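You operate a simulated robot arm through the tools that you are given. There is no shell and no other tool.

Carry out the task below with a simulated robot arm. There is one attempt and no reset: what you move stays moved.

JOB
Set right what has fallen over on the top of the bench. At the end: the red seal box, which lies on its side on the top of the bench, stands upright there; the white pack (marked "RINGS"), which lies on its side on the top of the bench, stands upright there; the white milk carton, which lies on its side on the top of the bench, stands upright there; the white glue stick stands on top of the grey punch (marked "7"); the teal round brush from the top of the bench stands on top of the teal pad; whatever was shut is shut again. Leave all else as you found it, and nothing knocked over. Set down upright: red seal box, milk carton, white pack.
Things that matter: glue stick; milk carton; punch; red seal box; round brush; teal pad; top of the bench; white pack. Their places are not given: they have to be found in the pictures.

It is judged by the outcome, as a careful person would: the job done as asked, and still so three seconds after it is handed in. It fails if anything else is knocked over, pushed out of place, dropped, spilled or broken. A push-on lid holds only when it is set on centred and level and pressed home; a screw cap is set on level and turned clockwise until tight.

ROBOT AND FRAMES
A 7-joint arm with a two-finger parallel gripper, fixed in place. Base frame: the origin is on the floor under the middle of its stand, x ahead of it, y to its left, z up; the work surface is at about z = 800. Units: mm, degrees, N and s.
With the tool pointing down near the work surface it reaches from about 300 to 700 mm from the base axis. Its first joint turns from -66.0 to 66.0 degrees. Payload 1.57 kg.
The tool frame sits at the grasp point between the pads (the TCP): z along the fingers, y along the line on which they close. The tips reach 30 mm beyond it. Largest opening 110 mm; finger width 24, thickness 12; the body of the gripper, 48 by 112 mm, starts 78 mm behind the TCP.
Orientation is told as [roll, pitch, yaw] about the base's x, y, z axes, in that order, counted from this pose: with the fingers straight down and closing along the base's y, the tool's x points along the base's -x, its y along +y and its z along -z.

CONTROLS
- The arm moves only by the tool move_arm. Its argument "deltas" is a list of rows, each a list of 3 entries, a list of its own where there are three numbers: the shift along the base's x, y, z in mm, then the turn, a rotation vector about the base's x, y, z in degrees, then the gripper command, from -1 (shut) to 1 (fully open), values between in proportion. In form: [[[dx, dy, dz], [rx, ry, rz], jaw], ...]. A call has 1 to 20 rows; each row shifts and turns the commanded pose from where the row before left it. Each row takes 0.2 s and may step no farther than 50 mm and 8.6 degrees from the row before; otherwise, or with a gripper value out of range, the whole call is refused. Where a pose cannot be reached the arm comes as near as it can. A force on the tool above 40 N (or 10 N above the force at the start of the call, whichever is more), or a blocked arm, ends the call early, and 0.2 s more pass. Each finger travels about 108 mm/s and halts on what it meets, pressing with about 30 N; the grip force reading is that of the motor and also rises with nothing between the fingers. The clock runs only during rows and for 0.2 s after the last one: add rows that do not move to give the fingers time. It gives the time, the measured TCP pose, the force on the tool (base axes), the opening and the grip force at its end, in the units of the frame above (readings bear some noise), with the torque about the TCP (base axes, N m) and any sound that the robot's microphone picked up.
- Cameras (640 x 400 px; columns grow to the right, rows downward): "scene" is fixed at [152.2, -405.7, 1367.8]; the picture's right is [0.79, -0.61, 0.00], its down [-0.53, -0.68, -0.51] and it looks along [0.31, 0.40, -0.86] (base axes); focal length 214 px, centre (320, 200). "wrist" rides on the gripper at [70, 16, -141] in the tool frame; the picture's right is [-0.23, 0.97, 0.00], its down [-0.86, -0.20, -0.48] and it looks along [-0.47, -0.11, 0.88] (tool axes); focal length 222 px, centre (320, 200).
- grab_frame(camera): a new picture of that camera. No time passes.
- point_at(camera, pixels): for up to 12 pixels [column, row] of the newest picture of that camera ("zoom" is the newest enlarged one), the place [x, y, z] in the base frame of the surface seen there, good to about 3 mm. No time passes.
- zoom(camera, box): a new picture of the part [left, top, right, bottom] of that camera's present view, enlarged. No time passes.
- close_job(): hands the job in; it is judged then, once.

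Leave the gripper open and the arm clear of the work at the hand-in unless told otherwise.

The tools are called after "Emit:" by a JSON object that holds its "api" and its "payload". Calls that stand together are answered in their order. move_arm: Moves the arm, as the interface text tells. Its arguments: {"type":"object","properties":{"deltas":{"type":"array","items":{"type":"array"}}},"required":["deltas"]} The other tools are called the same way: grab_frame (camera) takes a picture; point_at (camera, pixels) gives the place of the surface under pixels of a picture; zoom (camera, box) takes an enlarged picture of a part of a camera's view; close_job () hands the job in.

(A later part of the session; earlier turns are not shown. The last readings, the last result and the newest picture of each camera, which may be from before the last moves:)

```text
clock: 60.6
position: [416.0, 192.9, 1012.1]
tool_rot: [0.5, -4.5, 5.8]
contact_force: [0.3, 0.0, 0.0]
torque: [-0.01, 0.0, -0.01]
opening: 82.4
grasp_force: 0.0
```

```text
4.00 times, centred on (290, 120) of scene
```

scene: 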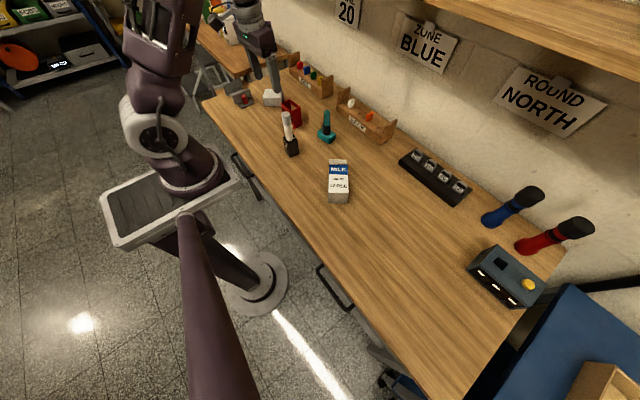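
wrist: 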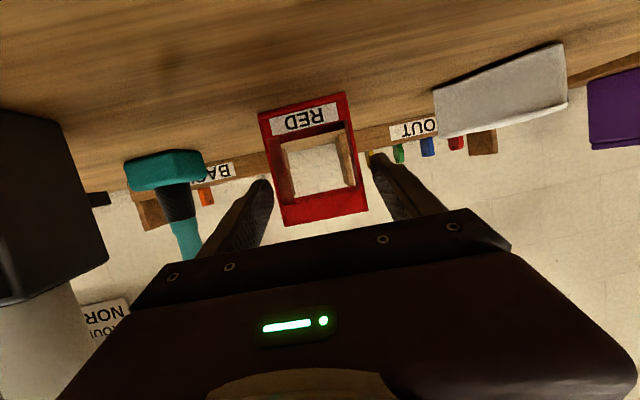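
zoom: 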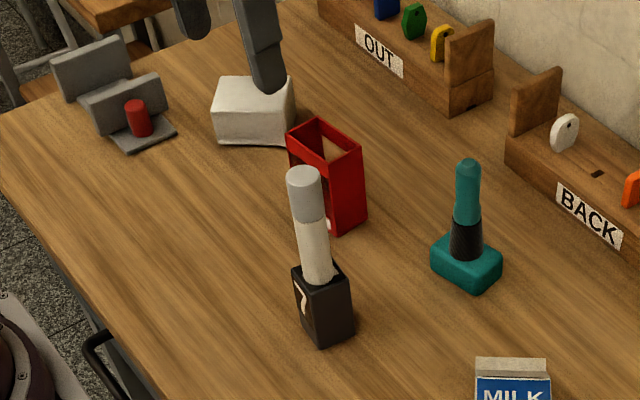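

The red box stands upright where it lay. Next the white pack: I move above it to about (499,353,985) with the tool turned to yaw -40°, jaws open.

Emit:
{"api": "move_arm", "payload": {"deltas": [[[0, 0, 0], [-0.45, 4.48, 0], 1], [[13.8, 26.7, 0], [0, 0, -7.63], 1], [[13.8, 26.7, 0], [0, 0, -7.63], 1], [[13.8, 26.7, 0], [0, 0, -7.63], 1], [[13.8, 26.7, -10], [0, 0, -7.63], 1], [[13.8, 26.7, -10], [0, 0, -7.63], 1], [[13.8, 26.7, -10], [0, 0, -7.63], 1], [[0, 0, 0], [0, 0, 0], 1]]}}

Emit:
{"api": "grab_frame", "payload": {"camera": "wrist"}}

Emit:
{"api": "zoom", "payload": {"camera": "wrist", "box": [265, 80, 375, 190]}}

```text
clock: 62.4
position: [497.3, 352.7, 983.2]
tool_rot: [0.3, 0.0, -40.1]
contact_force: [-0.4, -0.8, 0.5]
torque: [0.02, -0.01, 0.01]
opening: 109.9
grasp_force: 0.1
```

```text
taken
```

wrist: 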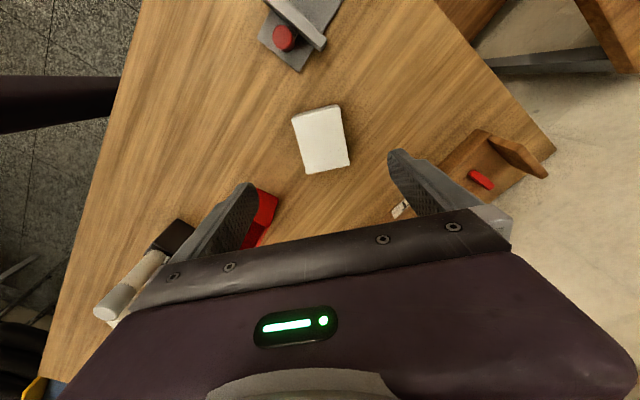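

```text
3.64 times, centred on (320, 135) of wrist
```

zoom: 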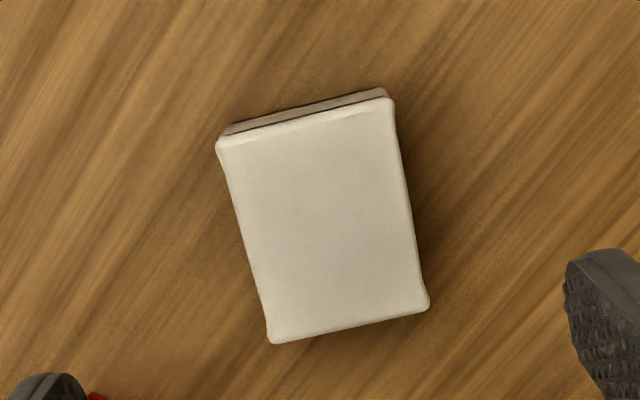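

I measure the pack's top corners in this enlargement.

Emit:
{"api": "point_at", "payload": {"camera": "zoom", "pixels": [[222, 150], [388, 105], [273, 337], [424, 302], [320, 220], [303, 125], [350, 322], [248, 245], [408, 205]]}}

```text
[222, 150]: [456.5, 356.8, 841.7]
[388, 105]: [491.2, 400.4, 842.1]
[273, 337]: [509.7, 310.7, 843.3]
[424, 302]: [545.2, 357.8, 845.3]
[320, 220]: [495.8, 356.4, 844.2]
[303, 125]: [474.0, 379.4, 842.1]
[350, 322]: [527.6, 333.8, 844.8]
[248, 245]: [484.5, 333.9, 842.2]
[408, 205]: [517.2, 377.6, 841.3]
```

Pack: centre (500.7,356.4), top z≈843, about 70 × 57 × 43, long axis at about -39.5°. I shift to (506.5,351.6), pitch +30° and go down to z≈890 first.

Emit:
{"api": "move_arm", "payload": {"deltas": [[[4.5, -0.5, -20], [4.82, 5.75, 0], 1], [[4.5, -0.5, -20], [4.82, 5.75, 0], 1], [[0, 0, -20], [4.82, 5.75, 0], 1], [[0, 0, -20], [4.82, 5.75, 0], 1], [[0, 0, -10], [0, 0, 0.8], 1], [[0, 0, 0], [0, 0, 0], 1]]}}

Emit:
{"api": "grab_frame", "payload": {"camera": "wrist"}}

Emit:
{"api": "zoom", "payload": {"camera": "scene", "box": [220, 40, 340, 140]}}

```text
clock: 63.8
position: [506.1, 351.8, 893.8]
tool_rot: [0.3, 30.0, -39.2]
contact_force: [0.5, 0.1, -0.5]
torque: [0.01, -0.01, -0.01]
opening: 109.8
grasp_force: 0.1
```

```text
taken
```

wrist: 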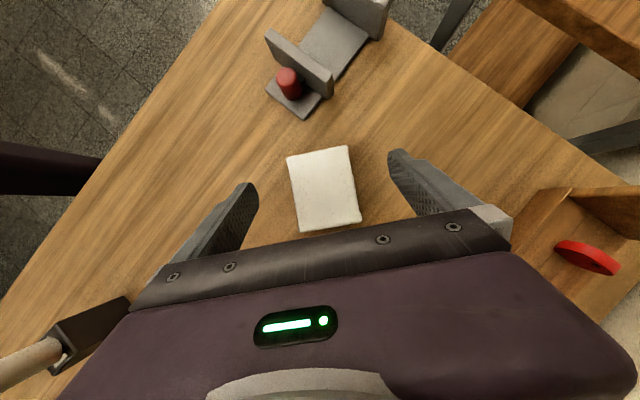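

```text
4.00 times, centred on (280, 90) of scene
```

zoom: 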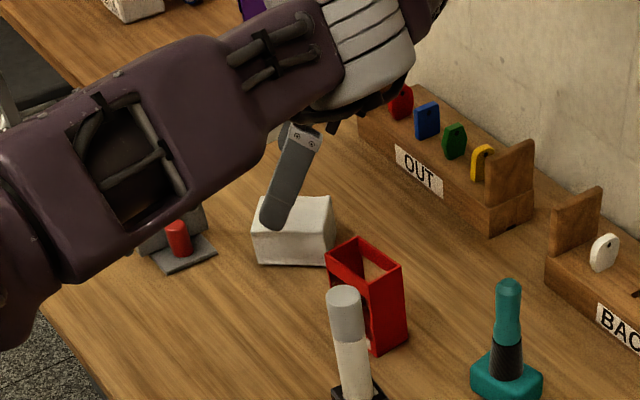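

Clear to descend. I lower to z≈836 around the pack with the jaws at 83 mm.

Emit:
{"api": "move_arm", "payload": {"deltas": [[[0, 0, -25], [0, 0, 0], 0.6], [[0, 0, -20], [0, 0, 0], 0.5], [[0, 0, -10], [0, 0, 0], 0.5], [[0, 0, -3], [0, 0, 0], 0.5], [[0, 0, 0], [0, 0, 0], 0.5]]}}

Emit:
{"api": "grab_frame", "payload": {"camera": "wrist"}}

```text
clock: 65.0
position: [506.6, 351.6, 834.6]
tool_rot: [0.4, 30.0, -39.3]
contact_force: [0.2, 0.5, 0.8]
torque: [0.01, -0.02, 0.0]
opening: 82.5
grasp_force: 0.0
```

```text
taken
```

wrist: 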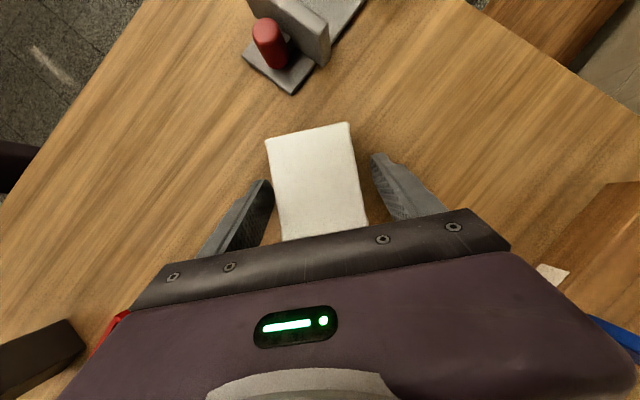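

I close on the pack slowly.

Emit:
{"api": "move_arm", "payload": {"deltas": [[[0, 0, 0], [0, 0, 0], 0.3], [[0, 0, 0], [0, 0, 0], 0.15], [[0, 0, 0], [0, 0, 0], 0.05], [[0, 0, 0], [0, 0, 0], -0.1], [[0, 0, 0], [0, 0, 0], -1], [[0, 0, 0], [0, 0, 0], -1]]}}

Emit:
{"api": "move_arm", "payload": {"deltas": [[[0, 0, 10], [0, 0, 0], -1], [[0, 0, 30], [0, 0, 0], -1], [[0, 0, 40], [0, 0, 0], -1], [[0, 0, 40], [0, 0, 0], -1], [[0, 0, 0], [0, 0, 0], -1]]}}

Emit:
{"api": "grab_frame", "payload": {"camera": "wrist"}}

Emit:
{"api": "zoom", "payload": {"camera": "scene", "box": [220, 40, 340, 140]}}

```text
clock: 66.4
position: [506.9, 350.9, 836.1]
tool_rot: [0.3, 30.0, -39.3]
contact_force: [0.1, -0.1, 1.8]
torque: [-0.1, 0.07, -0.01]
opening: 61.8
grasp_force: 29.9
```

```text
clock: 67.6
position: [506.9, 352.3, 955.5]
tool_rot: [0.2, 30.1, -39.2]
contact_force: [0.3, 0.1, -1.6]
torque: [-0.03, -0.07, 0.0]
opening: 61.7
grasp_force: 29.5
```

```text
taken
```

wrist: 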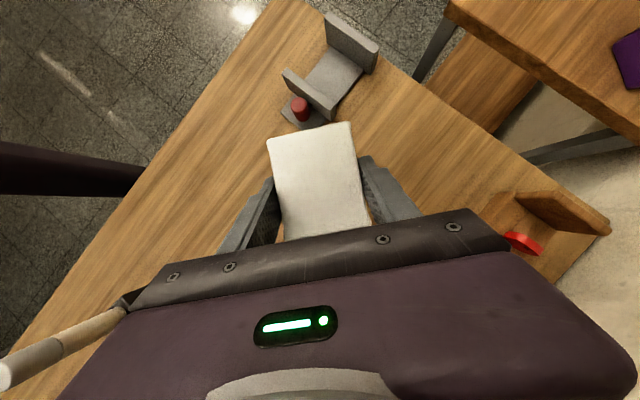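

```text
4.00 times, centred on (280, 90) of scene
```

zoom: 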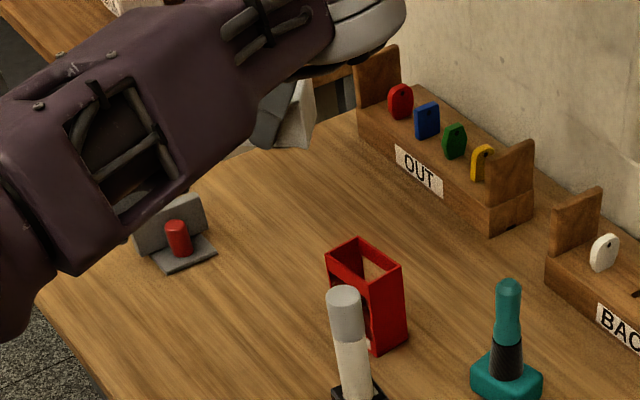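

The pack is held (61.7 mm). I carry it up and nearer, to about (451,200,1060), levelling the pitch on the way.

Emit:
{"api": "move_arm", "payload": {"deltas": [[[0, 0, 40], [0, 0, 0], -1], [[-14, -38, 16], [-4.82, -5.75, 0], -1], [[-14, -38, 16], [-4.82, -5.75, 0], -1], [[-14, -38, 16], [-4.82, -5.75, 0], -1], [[-14, -38, 16], [-4.82, -5.75, 0], -1], [[0, 0, 0], [0, 0, -8], -1], [[0, 0, 0], [0, 0, -8], -1], [[0, 0, 0], [0, 0, -8], -1], [[0, 0, 0], [0, 0, -8], -1], [[0, 0, 0], [0, 0, -8], -1], [[0, 0, 0], [0, 0, -8], -1], [[0, 0, 0], [0, 0, 0], -1]]}}

Emit:
{"api": "grab_frame", "payload": {"camera": "scene"}}

```text
clock: 70.2
position: [450.6, 199.4, 1058.6]
tool_rot: [-0.1, -0.1, -87.3]
contact_force: [-0.4, -0.2, -2.0]
torque: [-0.01, 0.0, 0.04]
opening: 61.5
grasp_force: 29.8
```

```text
taken
```

scene: 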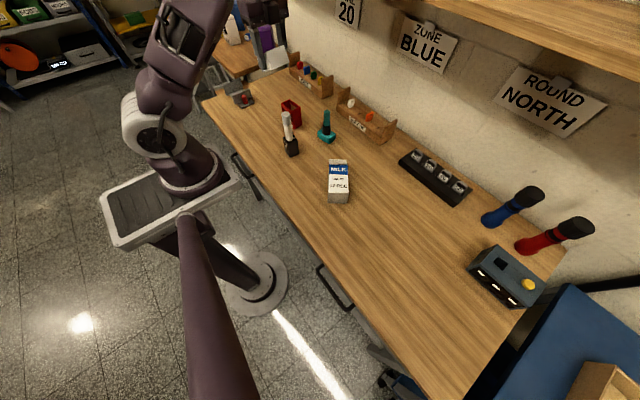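

Now I tilt the held pack so its underside turns toward the scene camera (pitch to about -50°).

Emit:
{"api": "move_arm", "payload": {"deltas": [[[0, 0, 0], [-8.3, -0.39, 0], -1], [[0, 0, 0], [-8.3, -0.39, 0], -1], [[0, 0, 0], [-8.3, -0.39, 0], -1], [[0, 0, 0], [-8.3, -0.39, 0], -1], [[0, 0, 0], [-8.3, -0.39, 0], -1], [[0, 0, 0], [-8.3, -0.39, 0], -1], [[0, 0, 0], [0, 0, 0], -1]]}}

Emit:
{"api": "grab_frame", "payload": {"camera": "scene"}}

Emit:
{"api": "zoom", "payload": {"camera": "scene", "box": [230, 10, 330, 90]}}

```text
clock: 71.8
position: [449.9, 199.1, 1059.3]
tool_rot: [-0.1, -50.0, -87.3]
contact_force: [-1.0, 0.4, -1.9]
torque: [-0.01, 0.0, -0.01]
opening: 62.0
grasp_force: 29.7
```

```text
taken
```

scene: 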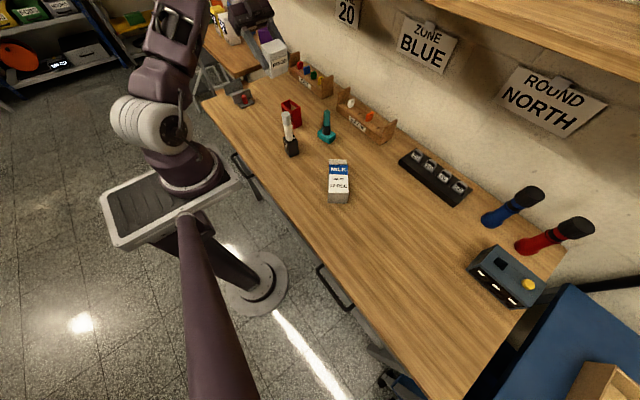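

```text
5.00 times, centred on (280, 50) of scene
```

zoom: 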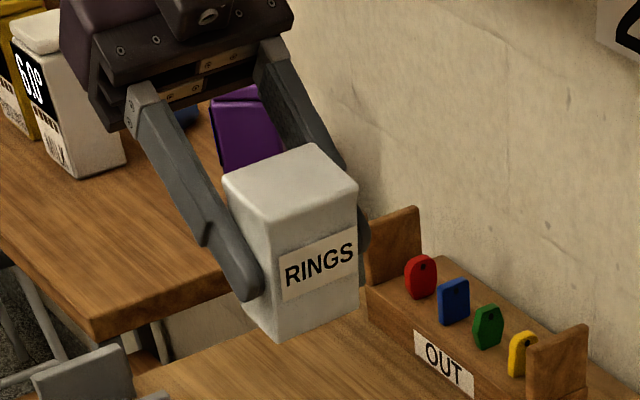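

The underside reads "RINGS", and its text's top points to the blank end (the tool's +x side), so the black-bar end is the foot. The present grasp (tilting to -60°) will stand it right. I level the tool, then turn to yaw +30° while carrying it back over its place at about (485,344,1000).

Emit:
{"api": "move_arm", "payload": {"deltas": [[[0, 0, 0], [8.3, 0.39, 0], -1], [[0, 0, 0], [8.3, 0.39, 0], -1], [[0, 0, 0], [8.3, 0.39, 0], -1], [[0, 0, 0], [8.3, 0.39, 0], -1], [[0, 0, 0], [8.3, 0.39, 0], -1], [[0, 0, 0], [8.3, 0.39, 0], -1], [[2.5, 10.4, 0], [0, 0, 8.36], -1], [[2.5, 10.4, 0], [0, 0, 8.36], -1], [[2.5, 10.4, -4], [0, 0, 8.36], -1], [[2.5, 10.4, -4], [0, 0, 8.36], -1], [[2.5, 10.4, -4], [0, 0, 8.36], -1], [[2.5, 10.4, -4], [0, 0, 8.36], -1], [[2.5, 10.4, -4], [0, 0, 8.36], -1], [[2.5, 10.4, -4], [0, 0, 8.36], -1], [[2.5, 10.4, -4], [0, 0, 8.36], -1], [[2.5, 10.4, -4], [0, 0, 8.36], -1], [[2.5, 10.4, -4], [0, 0, 8.36], -1], [[2.5, 10.4, -8], [0, 0, 8.36], -1], [[2.5, 10.4, -8], [0, 0, 8.36], -1], [[2.5, 10.4, -8], [0, 0, 8.36], -1]]}}

Emit:
{"api": "grab_frame", "payload": {"camera": "scene"}}

```text
clock: 76.0
position: [485.6, 344.0, 997.2]
tool_rot: [-0.1, -0.1, 29.9]
contact_force: [0.5, 0.5, -1.5]
torque: [-0.03, 0.02, 0.03]
opening: 61.9
grasp_force: 29.7
```

```text
taken
```

scene: 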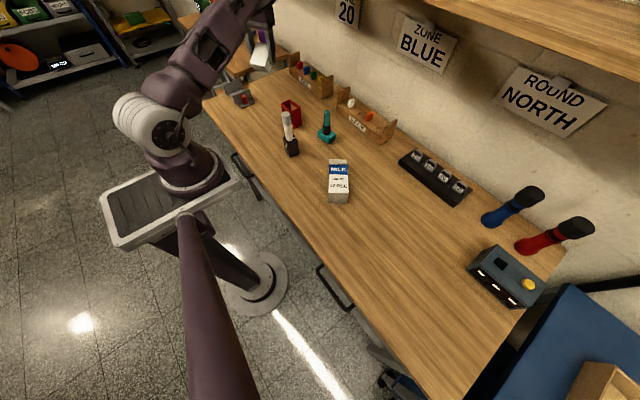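

Now I tilt to -60° while coming down to about z=900.

Emit:
{"api": "move_arm", "payload": {"deltas": [[[0, 0, -12], [3.74, -6.5, 0], -1], [[0, 0, -12], [3.74, -6.5, 0], -1], [[0, 0, -12], [3.74, -6.5, 0], -1], [[0, 0, -12], [3.74, -6.5, 0], -1], [[0, 0, -12], [3.74, -6.5, 0], -1], [[0, 0, -12], [3.74, -6.5, 0], -1], [[0, 0, -12], [3.74, -6.5, 0], -1], [[0, 0, -12], [3.74, -6.5, 0], -1], [[0, 0, 0], [0, 0, 0], -1]]}}

Emit:
{"api": "grab_frame", "payload": {"camera": "scene"}}

Emit:
{"api": "zoom", "payload": {"camera": "scene", "box": [210, 40, 330, 140]}}

Emit:
{"api": "grab_frame", "payload": {"camera": "wrist"}}

```text
clock: 78.0
position: [484.4, 346.0, 903.6]
tool_rot: [0.2, -60.1, 29.6]
contact_force: [-0.1, -0.3, -2.2]
torque: [-0.01, 0.04, 0.02]
opening: 61.7
grasp_force: 29.4
```

```text
taken
```

scene: 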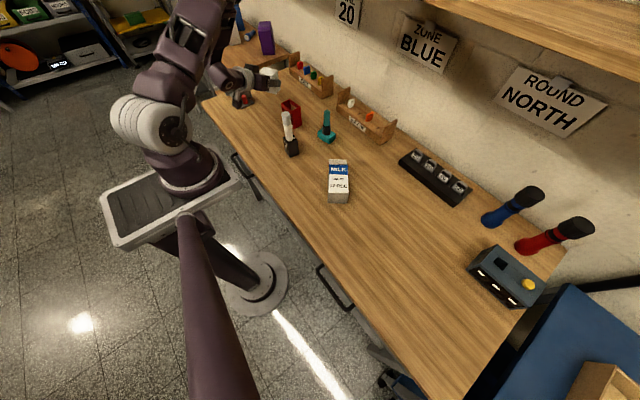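

```text
4.00 times, centred on (270, 90) of scene
```

zoom: 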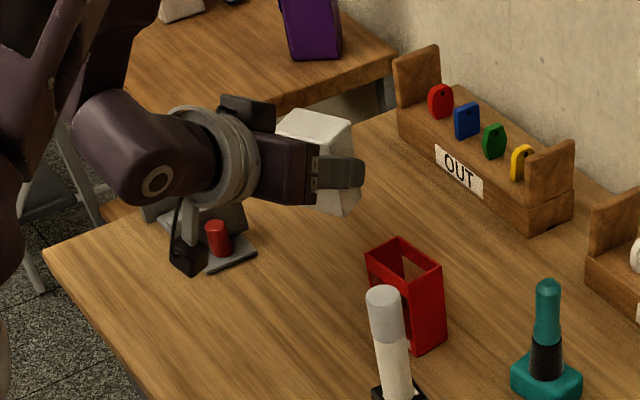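

```text
taken
```

wrist: 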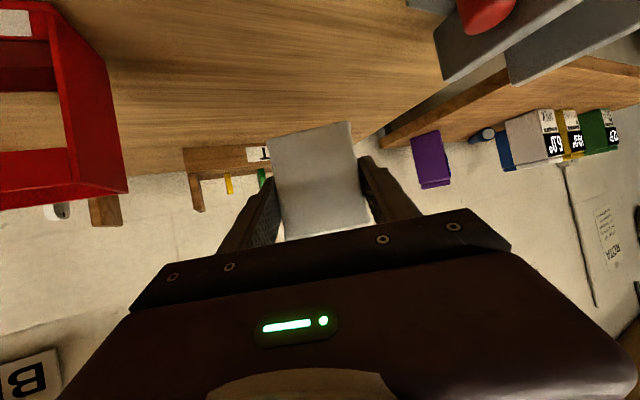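

I check the hanging camera's clearance to the bench and the clamp.

Emit:
{"api": "zoom", "payload": {"camera": "scene", "box": [210, 40, 330, 140]}}

Emit:
{"api": "point_at", "payload": {"camera": "zoom", "pixels": [[192, 272], [180, 262], [205, 262], [190, 235], [230, 200], [290, 200], [345, 205], [330, 210], [310, 125], [345, 125]]}}

```text
4.00 times, centred on (270, 90) of scene
```

zoom: 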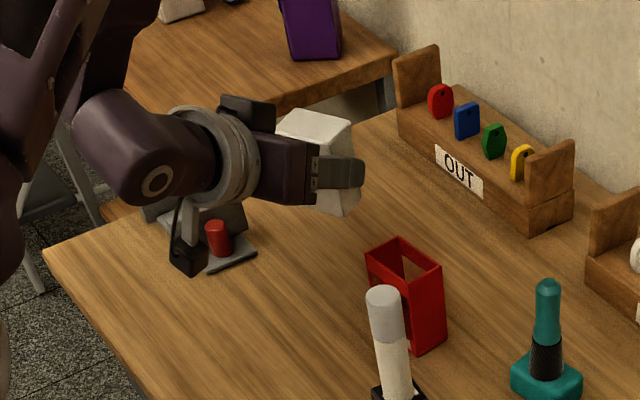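

```text
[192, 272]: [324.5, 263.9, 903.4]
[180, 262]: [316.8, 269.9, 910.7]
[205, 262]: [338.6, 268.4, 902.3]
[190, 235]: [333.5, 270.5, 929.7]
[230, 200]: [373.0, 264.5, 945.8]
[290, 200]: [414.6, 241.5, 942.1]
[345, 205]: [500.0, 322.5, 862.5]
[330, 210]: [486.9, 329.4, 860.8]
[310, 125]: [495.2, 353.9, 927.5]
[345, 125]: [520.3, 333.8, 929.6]
```

Camera bottom is only about 5 mm below the tool point, so fine. I lower 54 mm.

Emit:
{"api": "move_arm", "payload": {"deltas": [[[0, 0, -20], [0, 0, 0], -1], [[0, 0, -20], [0, 0, 0], -1], [[0, 0, -14], [0, 0, 0], -1], [[0, 0, 0], [0, 0, 0], -1]]}}

Emit:
{"api": "zoom", "payload": {"camera": "scene", "box": [230, 65, 310, 125]}}

```text
clock: 79.0
position: [486.0, 346.0, 848.8]
tool_rot: [0.2, -60.2, 29.6]
contact_force: [0.2, 0.3, -1.8]
torque: [0.0, 0.0, 0.04]
opening: 61.8
grasp_force: 30.1
```

```text
6.67 times, centred on (270, 95) of scene
```

zoom: 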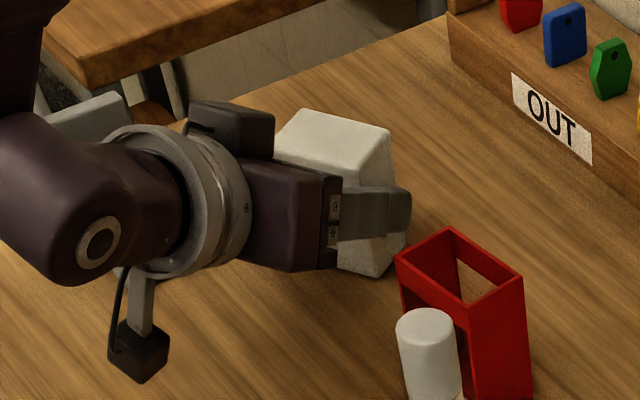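

I lower in small steps until it touches.

Emit:
{"api": "move_arm", "payload": {"deltas": [[[0, 0, -2], [0, 0, 0], -1], [[0, 0, 0], [0, 0, 0], -1]]}}

Emit:
{"api": "move_arm", "payload": {"deltas": [[[0, 0, -1.5], [0, 0, 0], -1], [[0, 0, 0], [0, 0, 0], -1]]}}

Emit:
{"api": "move_arm", "payload": {"deltas": [[[0, 0, -1], [0, 0, 0], -1], [[0, 0, 0], [0, 0, 0], -1]]}}

```text
clock: 79.6
position: [485.1, 344.4, 846.5]
tool_rot: [0.2, -60.1, 29.6]
contact_force: [-0.3, -0.5, -1.6]
torque: [-0.01, 0.03, 0.0]
opening: 61.6
grasp_force: 29.7
```

```text
clock: 80.2
position: [485.8, 343.3, 845.9]
tool_rot: [0.2, -60.2, 29.6]
contact_force: [-3.7, -3.6, 15.4]
torque: [-0.34, 0.23, -0.02]
opening: 61.9
grasp_force: 30.4
```

```text
clock: 80.8
position: [485.8, 344.9, 845.8]
tool_rot: [0.3, -60.4, 29.4]
contact_force: [-0.6, -1.2, 23.7]
torque: [-0.15, -0.08, -0.15]
opening: 61.8
grasp_force: 30.2
```

Contact (24 N). I back off 1 mm and open the jaws.

Emit:
{"api": "move_arm", "payload": {"deltas": [[[0, 0, 1], [0, 0, 0], -1], [[0, 0, 0], [0, 0, 0], -1]]}}

Emit:
{"api": "move_arm", "payload": {"deltas": [[[0, 0, 0], [0, 0, 0], 0.2], [[0, 0, 0], [0, 0, 0], 0.35], [[0, 0, 0], [0, 0, 0], 0.5], [[0, 0, 0], [0, 0, 0], 0.5]]}}

Emit:
{"api": "zoom", "payload": {"camera": "scene", "box": [230, 65, 310, 125]}}

Emit:
{"api": "grab_frame", "payload": {"camera": "wrist"}}

```text
clock: 81.4
position: [487.2, 343.6, 845.7]
tool_rot: [0.3, -60.0, 29.6]
contact_force: [4.0, 1.6, 8.5]
torque: [0.28, -0.44, -0.04]
opening: 61.6
grasp_force: 29.4
```

```text
clock: 82.4
position: [485.2, 344.3, 844.9]
tool_rot: [0.2, -60.0, 29.5]
contact_force: [-0.6, 0.5, 0.4]
torque: [0.01, 0.01, 0.03]
opening: 82.5
grasp_force: 0.0
```

```text
6.67 times, centred on (270, 95) of scene
```

zoom: 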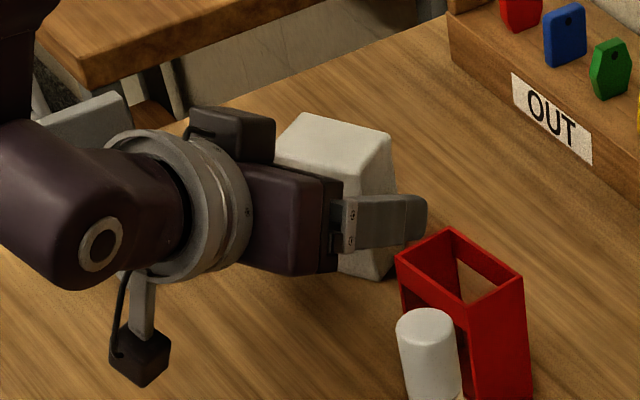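

```text
taken
```

wrist: 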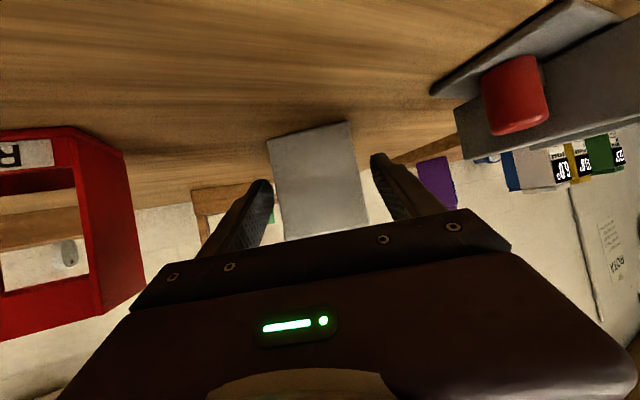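

The pack stands. I withdraw back along the fingers, then rise and level the tool.

Emit:
{"api": "move_arm", "payload": {"deltas": [[[-15, -8.5, 10], [0, 0, 0], 0.5], [[-15, -8.5, 10], [0, 0, 0], 0.5], [[-15, -8.5, 10], [0, 0, 0], 0.5], [[-8, -4, 30], [0, 0, 0], 0.5], [[0, 0, 45], [0, 0, 0], 0.5], [[0, 0, 40], [-3.74, 6.5, 0], 0.5], [[0, 0, 20], [-3.74, 6.5, 0], 0.5], [[0, 0, 0], [-3.74, 6.5, 0], 0.5], [[0, 0, 0], [-3.74, 6.5, 0], 0.5], [[0, 0, 0], [-3.74, 6.5, 0], 0.5], [[0, 0, 0], [-3.74, 6.5, 0], 0.5], [[0, 0, 0], [-3.74, 6.5, 0], 0.5], [[0, 0, 0], [-3.74, 6.5, 0], 0.5], [[0, 0, 0], [0, 0, 0], 0.5]]}}

Emit:
{"api": "grab_frame", "payload": {"camera": "scene"}}

Emit:
{"api": "zoom", "payload": {"camera": "scene", "box": [220, 65, 340, 165]}}

Emit:
{"api": "grab_frame", "payload": {"camera": "wrist"}}

```text
clock: 85.4
position: [427.5, 302.2, 1002.3]
tool_rot: [-1.9, -4.4, 29.8]
contact_force: [0.0, 0.2, 0.2]
torque: [-0.03, 0.0, 0.0]
opening: 82.4
grasp_force: 0.0
out of reach, approached as far as the arm can: row 8, 9
```

```text
taken
```

scene: 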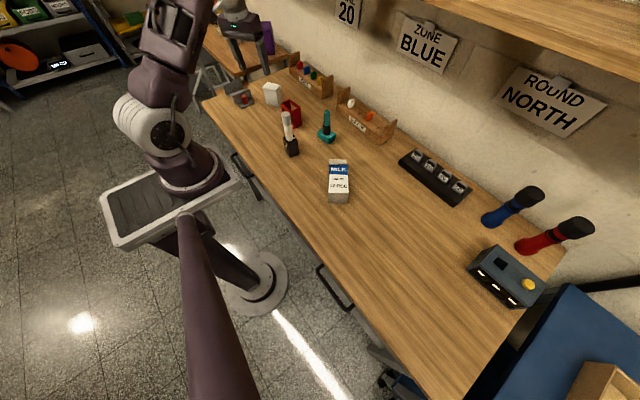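

```text
4.00 times, centred on (280, 115) of scene
```

zoom: 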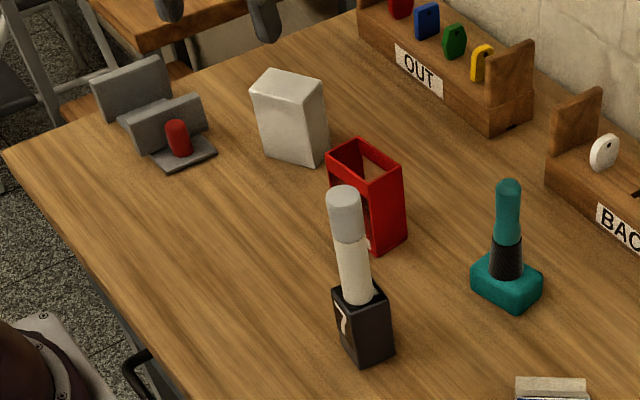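

```text
taken
```

wrist: 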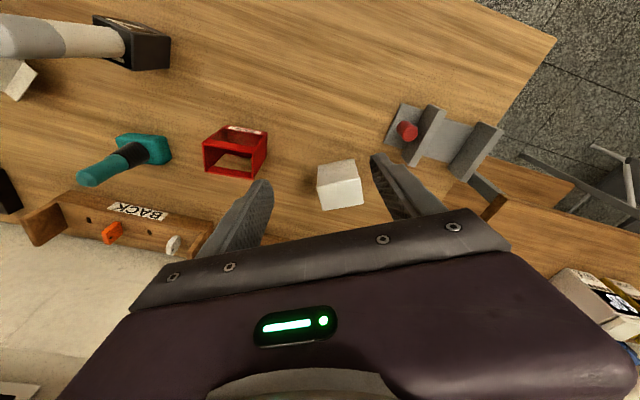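

The pack stands upright beside the red box; everything else is still in place. Now the milk carton: I rise to z≈1042, level the tool, and travel over to about (446,-121), turning to yaw 49°, jaws open.

Emit:
{"api": "move_arm", "payload": {"deltas": [[[0, 0, 40], [-0.538, 4.762, 0], 1], [[1.85, -42.3, 0], [0, 0, 6.4], 1], [[1.85, -42.3, 0], [0, 0, 6.4], 1], [[1.85, -42.3, 0], [0, 0, 6.4], 1], [[1.85, -42.3, 0], [0, 0, 0], 1], [[1.85, -42.3, 0], [0, 0, 0], 1], [[1.85, -42.3, 0], [0, 0, 0], 1], [[1.85, -42.3, 0], [0, 0, 0], 1], [[1.85, -42.3, 0], [0, 0, 0], 1], [[1.85, -42.3, 0], [0, 0, 0], 1], [[1.85, -42.3, 0], [0, 0, 0], 1], [[0, 0, -40], [0, 0, 0], 1], [[0, 0, 0], [0, 0, 0], 1]]}}

Emit:
{"api": "grab_frame", "payload": {"camera": "wrist"}}

Emit:
{"api": "zoom", "payload": {"camera": "wrist", "box": [240, 60, 400, 200]}}

```text
clock: 88.2
position: [412.0, -76.3, 992.3]
tool_rot: [0.1, -0.1, 48.9]
contact_force: [0.8, 0.1, 0.9]
torque: [-0.03, -0.02, 0.04]
opening: 109.9
grasp_force: 0.0
out of reach, approached as far as the arm can: row 10, 11
```

```text
taken
```

wrist: 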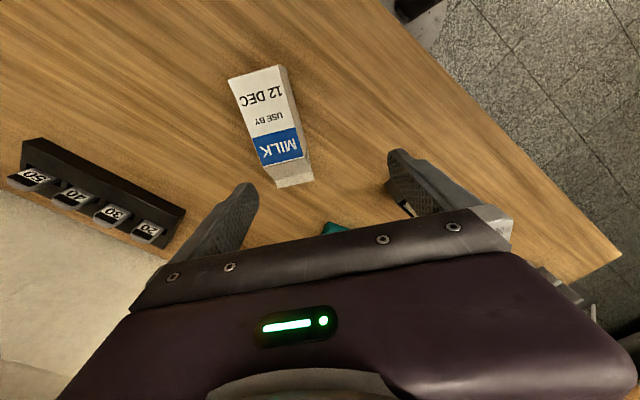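

```text
2.86 times, centred on (320, 130) of wrist
```

zoom: 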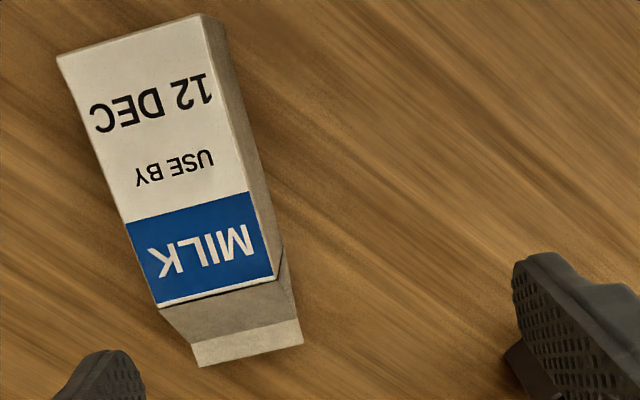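

Near yaw 49° a joint limit seems close: it stopped at (412,-76). Leaning the tool outward by pitch +16° should ease that. I tilt first, then move to above (446,-121) at z≈950, with yaw reduced by 2°.

Emit:
{"api": "move_arm", "payload": {"deltas": [[[0, 0, 0], [-6.03, 5.26, 0], 1], [[0, 0, 0], [-6.03, 5.26, 0], 1], [[8.5, -11, 0], [0, 0, -1], 1], [[8.5, -11, 0], [0, 0, -1], 1], [[8.5, -11, -20], [0, 0, 0], 1], [[8.5, -11, -20], [0, 0, 0], 1], [[0, 0, 0], [0, 0, 0], 1]]}}

Emit:
{"api": "grab_frame", "payload": {"camera": "wrist"}}

```text
clock: 89.8
position: [414.0, -92.8, 966.8]
tool_rot: [0.0, 15.8, 46.8]
contact_force: [0.4, -1.1, -0.3]
torque: [-0.02, -0.01, 0.04]
opening: 110.2
grasp_force: 0.0
out of reach, approached as far as the arm can: row 3, 4, 5, 6
```

```text
taken
```

wrist: 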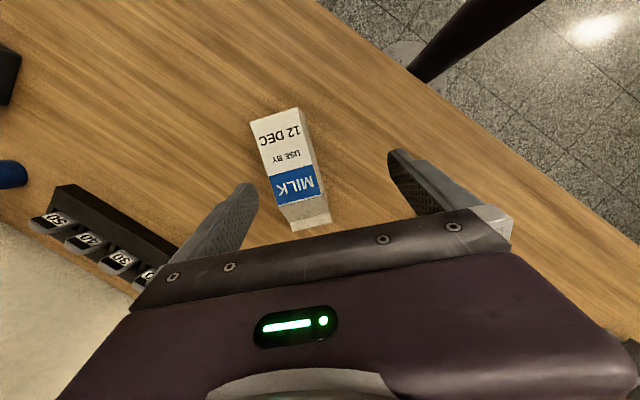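

The limit is about 59° of yaw relative to the arm's bearing, so at the carton I can have yaw ≈44°. I measure the carton's exact heading to see the mismatch.

Emit:
{"api": "zoom", "payload": {"camera": "wrist", "box": [240, 95, 340, 240]}}

Emit:
{"api": "point_at", "payload": {"camera": "wrist", "pixels": [[252, 122], [298, 110], [274, 202], [314, 191], [275, 116], [294, 196], [262, 160], [305, 148], [290, 225], [329, 215], [322, 180], [310, 222]]}}

```text
2.76 times, centred on (290, 168) of wrist
```

zoom: 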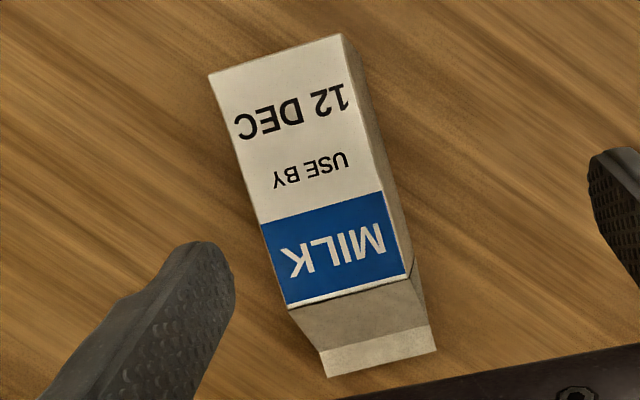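

```text
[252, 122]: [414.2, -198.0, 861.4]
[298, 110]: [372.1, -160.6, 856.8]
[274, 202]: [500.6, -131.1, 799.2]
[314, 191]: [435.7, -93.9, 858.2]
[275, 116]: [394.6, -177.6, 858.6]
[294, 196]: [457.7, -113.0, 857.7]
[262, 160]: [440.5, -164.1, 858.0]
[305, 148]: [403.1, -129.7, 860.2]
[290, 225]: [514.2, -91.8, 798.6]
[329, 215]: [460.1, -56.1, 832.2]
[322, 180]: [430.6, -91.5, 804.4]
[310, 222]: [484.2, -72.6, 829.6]
```

The carton's heading is about 49.3°; gripping at yaw 43.5° leaves a 6° mismatch, which will settle as the pads close flat. I turn -3.3° and move to above (446.8,-118.3), z≈915.

Emit:
{"api": "move_arm", "payload": {"deltas": [[[0, 0, 0], [0, 0, -3.3], 1], [[11, -8.5, 0], [0, 0, 0], 1], [[11, -8.5, 0], [0, 0, 0], 1], [[10.8, -8.5, -20], [0, 0, 0], 1], [[0, 0, -30], [0, 0, 0], 1], [[0, 0, 0], [0, 0, 0], 1]]}}

Emit:
{"api": "grab_frame", "payload": {"camera": "wrist"}}

Emit:
{"api": "grab_frame", "payload": {"camera": "scene"}}

```text
clock: 91.2
position: [420.5, -101.3, 931.0]
tool_rot: [0.0, 15.9, 43.7]
contact_force: [-0.2, 0.1, -0.7]
torque: [0.01, 0.0, 0.02]
opening: 110.1
grasp_force: 0.1
out of reach, approached as far as the arm can: row 2, 3, 4
```

```text
taken
```

wrist: 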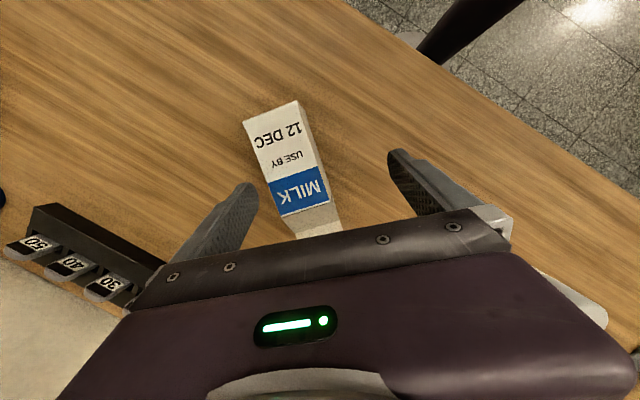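

```text
taken
```

scene: 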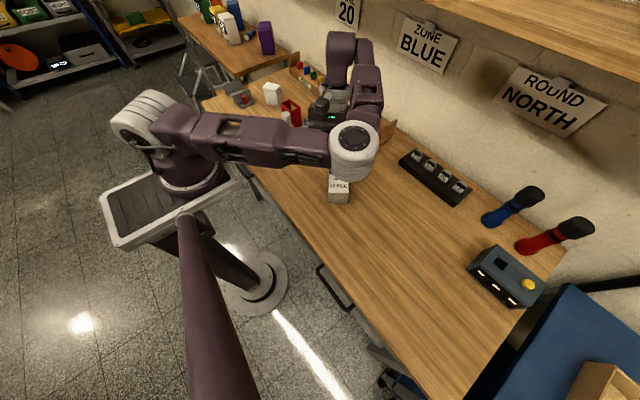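

The arm's elbow has swung out over the carton, an awkward posture. I measure where its parts are before moving on.

Emit:
{"api": "point_at", "payload": {"camera": "scene", "pixels": [[352, 138], [350, 165], [300, 145], [240, 135], [150, 110], [345, 50], [370, 85], [330, 105], [330, 118], [355, 115], [320, 120], [345, 170]]}}

Emit:
{"api": "zoom", "payload": {"camera": "scene", "box": [250, 20, 410, 210]}}

```text
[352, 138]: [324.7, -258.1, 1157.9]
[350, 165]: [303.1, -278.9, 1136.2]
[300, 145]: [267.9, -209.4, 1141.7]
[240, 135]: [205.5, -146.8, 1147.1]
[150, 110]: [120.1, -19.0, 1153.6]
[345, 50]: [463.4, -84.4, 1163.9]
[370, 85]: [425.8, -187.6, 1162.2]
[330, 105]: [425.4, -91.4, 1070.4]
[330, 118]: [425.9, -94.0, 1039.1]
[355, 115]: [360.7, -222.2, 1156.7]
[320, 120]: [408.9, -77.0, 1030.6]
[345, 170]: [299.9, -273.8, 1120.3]
```

```text
2.11 times, centred on (330, 115) of scene
```

zoom: 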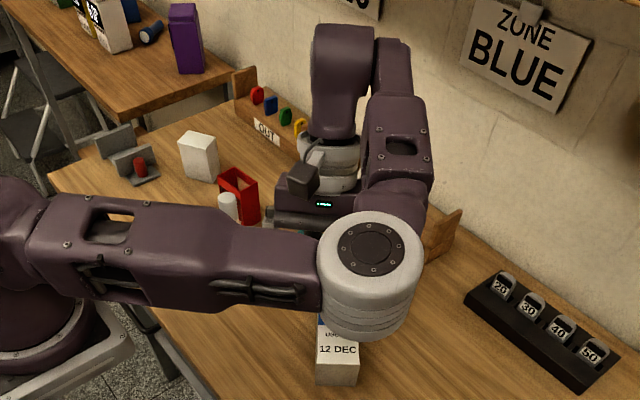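

The elbow lies out sideways at z≈1150, clear of things, but it limits me. I'll go up and back to a neutral yaw so that the arm regains a better posture.

Emit:
{"api": "move_arm", "payload": {"deltas": [[[0, 0, 40], [5.5, -5.75, 0], 1], [[0, 0, 40], [5.5, -5.75, 0], 1], [[0, 0, 30], [0, 0, -7.3], 1], [[0, 0, 0], [0, 0, -7.3], 1], [[0, 10, 0], [0, 0, -7.3], 1], [[0, 10, 0], [0, 0, -7.3], 1], [[0, 10, 0], [0, 0, -7.3], 1], [[0, 10, 0], [0, 0, -7.3], 1], [[0, 0, 0], [0, 0, 0], 1]]}}

Emit:
{"api": "grab_frame", "payload": {"camera": "scene"}}

```text
clock: 93.2
position: [417.8, -57.3, 1040.0]
tool_rot: [0.1, 0.0, -0.2]
contact_force: [0.4, -0.3, -0.5]
torque: [0.01, -0.03, 0.01]
opening: 109.7
grasp_force: 0.1
out of reach, approached as far as the arm can: row 2
```

```text
taken
```

scene: 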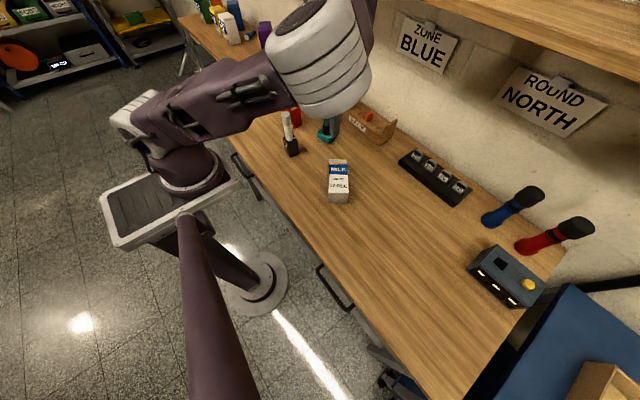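

The elbow is up again. Now I approach with a gentler yaw of about 30° and pitch +15°, to above (447,-118) at z≈950.

Emit:
{"api": "move_arm", "payload": {"deltas": [[[7, -15, 0], [0, 0, 7.5], 1], [[7, -15, 0], [0, 0, 7.5], 1], [[7, -15, 0], [0, 0, 7.5], 1], [[8, -16, 0], [0, 0, 7.5], 1], [[0, 0, -30], [-3.75, 6.5, 0], 1], [[0, 0, -30], [-3.75, 6.5, 0], 1], [[0, 0, -30], [0, 0, 0], 1], [[0, 0, 0], [0, 0, 0], 1]]}}

Emit:
{"api": "grab_frame", "payload": {"camera": "scene"}}

Emit:
{"api": "grab_frame", "payload": {"camera": "wrist"}}

```text
clock: 95.0
position: [447.4, -115.9, 950.0]
tool_rot: [0.0, 15.1, 29.9]
contact_force: [-0.1, -0.1, -0.6]
torque: [-0.03, 0.02, -0.02]
opening: 110.0
grasp_force: 0.0
```

```text
taken
```

scene: 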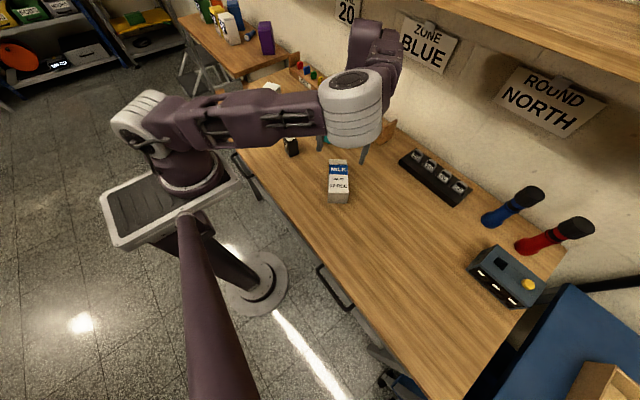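

```text
taken
```

wrist: 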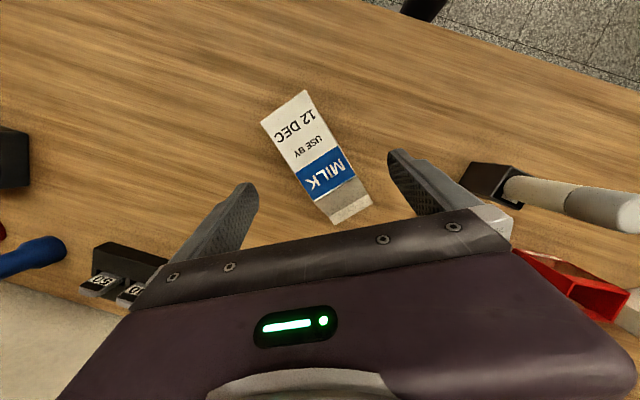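

Reached freely. I try turning further, in 4° rows up to about 42°, watching for the limit.

Emit:
{"api": "move_arm", "payload": {"deltas": [[[0, 0, 0], [0, 0, 4], 1], [[0, 0, 0], [0, 0, 4], 1], [[0, 0, 0], [0, 0, 4], 1], [[0, 0, 0], [0, 0, 0], 1]]}}

```text
clock: 96.0
position: [447.8, -118.1, 948.6]
tool_rot: [0.1, 14.9, 33.7]
contact_force: [0.7, 0.4, 0.6]
torque: [-0.01, 0.0, 0.03]
opening: 110.1
grasp_force: 0.0
out of reach, approached as far as the arm can: row 2, 3
```

The limit here is about yaw 33.7°. Gripping with a 16° mismatch could jam askew, so I'll first nudge the lying carton round by about 18° with one open finger. I set yaw to 31°, go to (450.7,-113.8), and descend around the shoulder end to z≈838.

Emit:
{"api": "move_arm", "payload": {"deltas": [[[2.9, 4.3, 0], [0, 0, -2.7], 1], [[0, 0, -40], [0, 0, 0], 1], [[0, 0, -35], [0, 0, 0], 1], [[0, 0, 0], [0, 0, 0], 1]]}}

Emit:
{"api": "grab_frame", "payload": {"camera": "wrist"}}

```text
clock: 97.0
position: [448.8, -114.1, 876.4]
tool_rot: [0.2, 15.0, 31.1]
contact_force: [0.4, -0.3, -0.1]
torque: [0.0, 0.01, -0.01]
opening: 110.1
grasp_force: 0.1
```

```text
taken
```

wrist: 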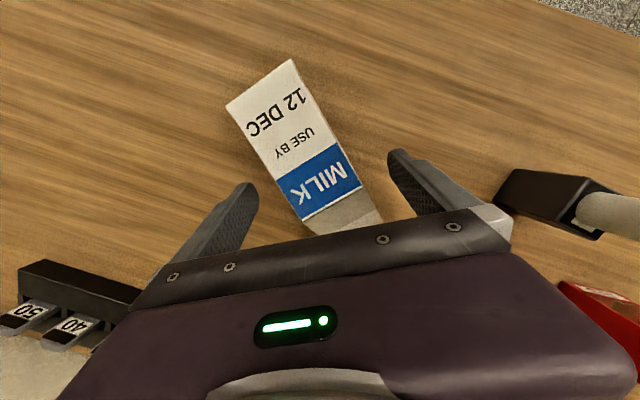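

The carton lies between the fingers. I descend to z≈840.

Emit:
{"api": "move_arm", "payload": {"deltas": [[[0, 0, -20], [0, 0, 0], 1], [[0, 0, -16], [0, 0, 0], 1], [[0, 0, 0], [0, 0, 0], 1]]}}

Emit:
{"api": "grab_frame", "payload": {"camera": "wrist"}}

```text
clock: 97.8
position: [449.2, -114.6, 839.5]
tool_rot: [-0.1, 15.1, 31.1]
contact_force: [-0.2, 0.3, -0.2]
torque: [-0.01, -0.01, 0.03]
opening: 110.0
grasp_force: 0.1
```

```text
taken
```

wrist: 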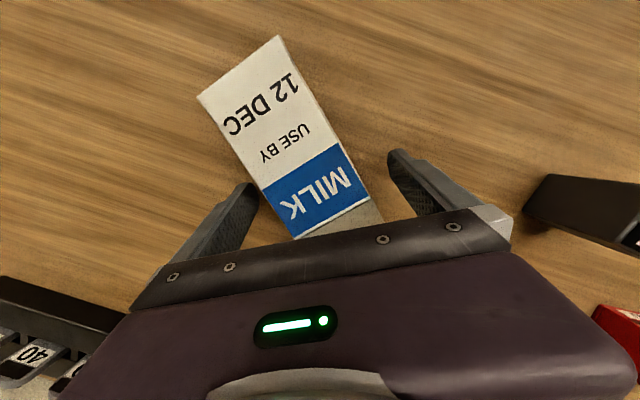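

Now I slide the tool slowly along (0.515,-0.857), so the right-hand (image) finger nudges the carton's shoulder end: 28 mm in 4 mm rows.

Emit:
{"api": "move_arm", "payload": {"deltas": [[[2.06, -3.43, 0], [0, 0, 0], 1], [[2.06, -3.43, 0], [0, 0, 0], 1], [[2.06, -3.43, 0], [0, 0, 0], 1], [[2.06, -3.43, 0], [0, 0, 0], 1], [[2.06, -3.43, 0], [0, 0, 0], 1], [[2.06, -3.43, 0], [0, 0, 0], 1], [[2.06, -3.43, 0], [0, 0, 0], 1], [[0, 0, 0], [0, 0, 0], 1]]}}

Emit:
{"api": "grab_frame", "payload": {"camera": "wrist"}}

```text
clock: 99.6
position: [454.0, -123.8, 840.1]
tool_rot: [-0.4, 14.8, 30.6]
contact_force: [0.9, -0.1, -0.3]
torque: [-0.05, -0.01, 0.01]
opening: 110.2
grasp_force: 0.1
out of reach, approached as far as the arm can: row 3, 5, 6, 7
```

```text
taken
```

wrist: 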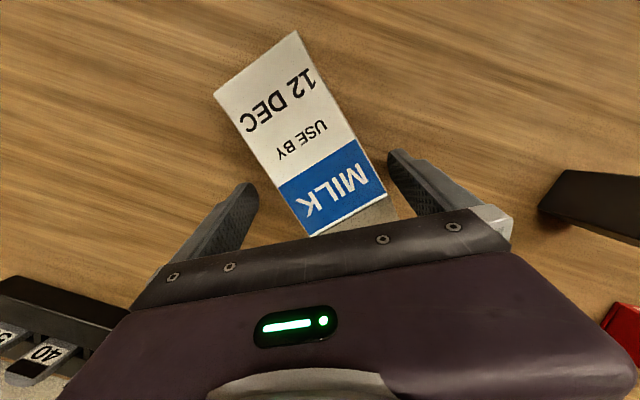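

The arm hit its limit again at this yaw. I reduce yaw to about 20° and keep nudging along (0.342,-0.94).

Emit:
{"api": "move_arm", "payload": {"deltas": [[[0, 0, 0], [0, 0, -5.3], 1], [[0, 0, 0], [0, 0, -5.3], 1], [[1.37, -3.76, 0], [0, 0, 0], 1], [[1.37, -3.76, 0], [0, 0, 0], 1], [[1.37, -3.76, 0], [0, 0, 0], 1], [[1.37, -3.76, 0], [0, 0, 0], 1], [[1.37, -3.76, 0], [0, 0, 0], 1], [[0, 0, 0], [0, 0, 0], 1]]}}

Emit:
{"api": "grab_frame", "payload": {"camera": "wrist"}}

```text
clock: 101.4
position: [461.0, -143.1, 840.9]
tool_rot: [0.1, 15.0, 20.5]
contact_force: [-0.1, 1.1, 0.8]
torque: [0.04, -0.01, 0.02]
opening: 110.0
grasp_force: 0.0
```

```text
taken
```

wrist: 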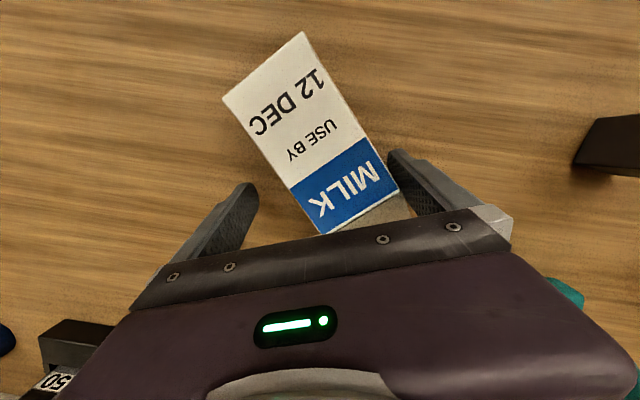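

The finger now touches the carton (force y≈1 N). I push another 20 mm.

Emit:
{"api": "move_arm", "payload": {"deltas": [[[1.37, -3.76, 0], [0, 0, 0], 1], [[1.37, -3.76, 0], [0, 0, 0], 1], [[1.37, -3.76, 0], [0, 0, 0], 1], [[1.37, -3.76, 0], [0, 0, 0], 1], [[1.37, -3.76, 0], [0, 0, 0], 1], [[0, 0, 0], [0, 0, 0], 1]]}}

Emit:
{"api": "grab_frame", "payload": {"camera": "wrist"}}

Emit:
{"api": "grab_frame", "payload": {"camera": "scene"}}

```text
clock: 102.8
position: [466.8, -156.0, 838.6]
tool_rot: [0.0, 15.0, 20.4]
contact_force: [0.9, -0.3, 0.0]
torque: [0.0, -0.01, -0.03]
opening: 109.8
grasp_force: 0.0
out of reach, approached as far as the arm can: row 4, 5
```

```text
taken
```

wrist: 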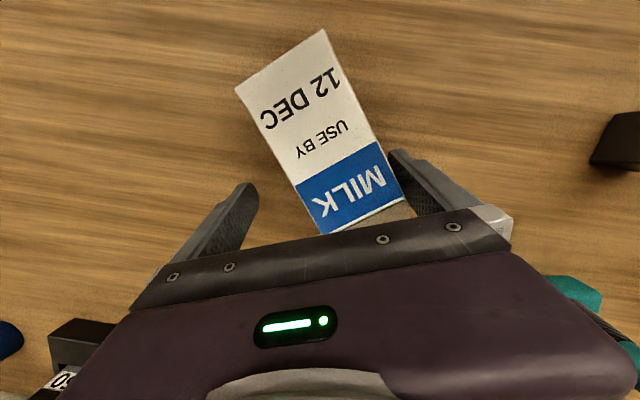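

```text
taken
```

scene: 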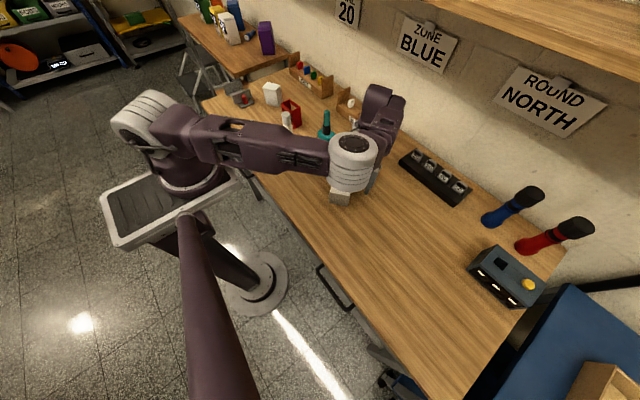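

I measure the carton's heading now.

Emit:
{"api": "point_at", "payload": {"camera": "wrist", "pixels": [[242, 92], [320, 36], [324, 228], [398, 193], [280, 65], [360, 212], [283, 160], [362, 115], [345, 120], [410, 210]]}}

```text
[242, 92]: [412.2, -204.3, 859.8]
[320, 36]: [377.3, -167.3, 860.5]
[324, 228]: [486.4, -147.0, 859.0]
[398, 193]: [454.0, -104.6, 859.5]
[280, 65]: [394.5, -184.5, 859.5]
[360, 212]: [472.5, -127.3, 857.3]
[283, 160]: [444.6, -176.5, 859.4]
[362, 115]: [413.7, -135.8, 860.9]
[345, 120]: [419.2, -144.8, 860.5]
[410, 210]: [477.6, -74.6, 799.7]
```

Heading is now about 38.5°. I reduce the tool's yaw to 5° and push on along mostly -y for 24 mm.

Emit:
{"api": "move_arm", "payload": {"deltas": [[[0, 0, 0], [0, 0, -7.5], 1], [[0, 0, 0], [0, 0, -7.5], 1], [[0.35, -3.98, 0], [0, 0, 0], 1], [[0.35, -3.98, 0], [0, 0, 0], 1], [[0.35, -3.98, 0], [0, 0, 0], 1], [[0.35, -3.98, 0], [0, 0, 0], 1], [[0.35, -3.98, 0], [0, 0, 0], 1], [[0.35, -3.98, 0], [0, 0, 0], 1], [[0, 0, 0], [0, 0, 0], 1]]}}

Emit:
{"api": "grab_frame", "payload": {"camera": "wrist"}}

```text
clock: 104.8
position: [468.2, -175.7, 839.5]
tool_rot: [0.0, 15.0, 5.5]
contact_force: [0.9, 2.0, -0.8]
torque: [-0.07, 0.06, 0.02]
opening: 110.1
grasp_force: 0.1
```

```text
taken
```

wrist: 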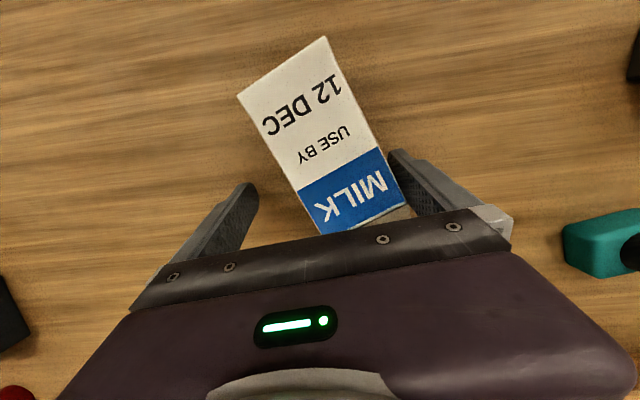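

No limit now. I measure the heading again.

Emit:
{"api": "point_at", "payload": {"camera": "wrist", "pixels": [[245, 98], [322, 44], [326, 224], [400, 196], [284, 70], [283, 160], [362, 115]]}}

```text
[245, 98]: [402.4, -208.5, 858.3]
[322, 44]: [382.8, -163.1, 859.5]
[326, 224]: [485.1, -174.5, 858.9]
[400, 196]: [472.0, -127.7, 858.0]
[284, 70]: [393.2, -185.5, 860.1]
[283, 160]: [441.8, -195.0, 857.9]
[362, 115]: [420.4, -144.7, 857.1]
```

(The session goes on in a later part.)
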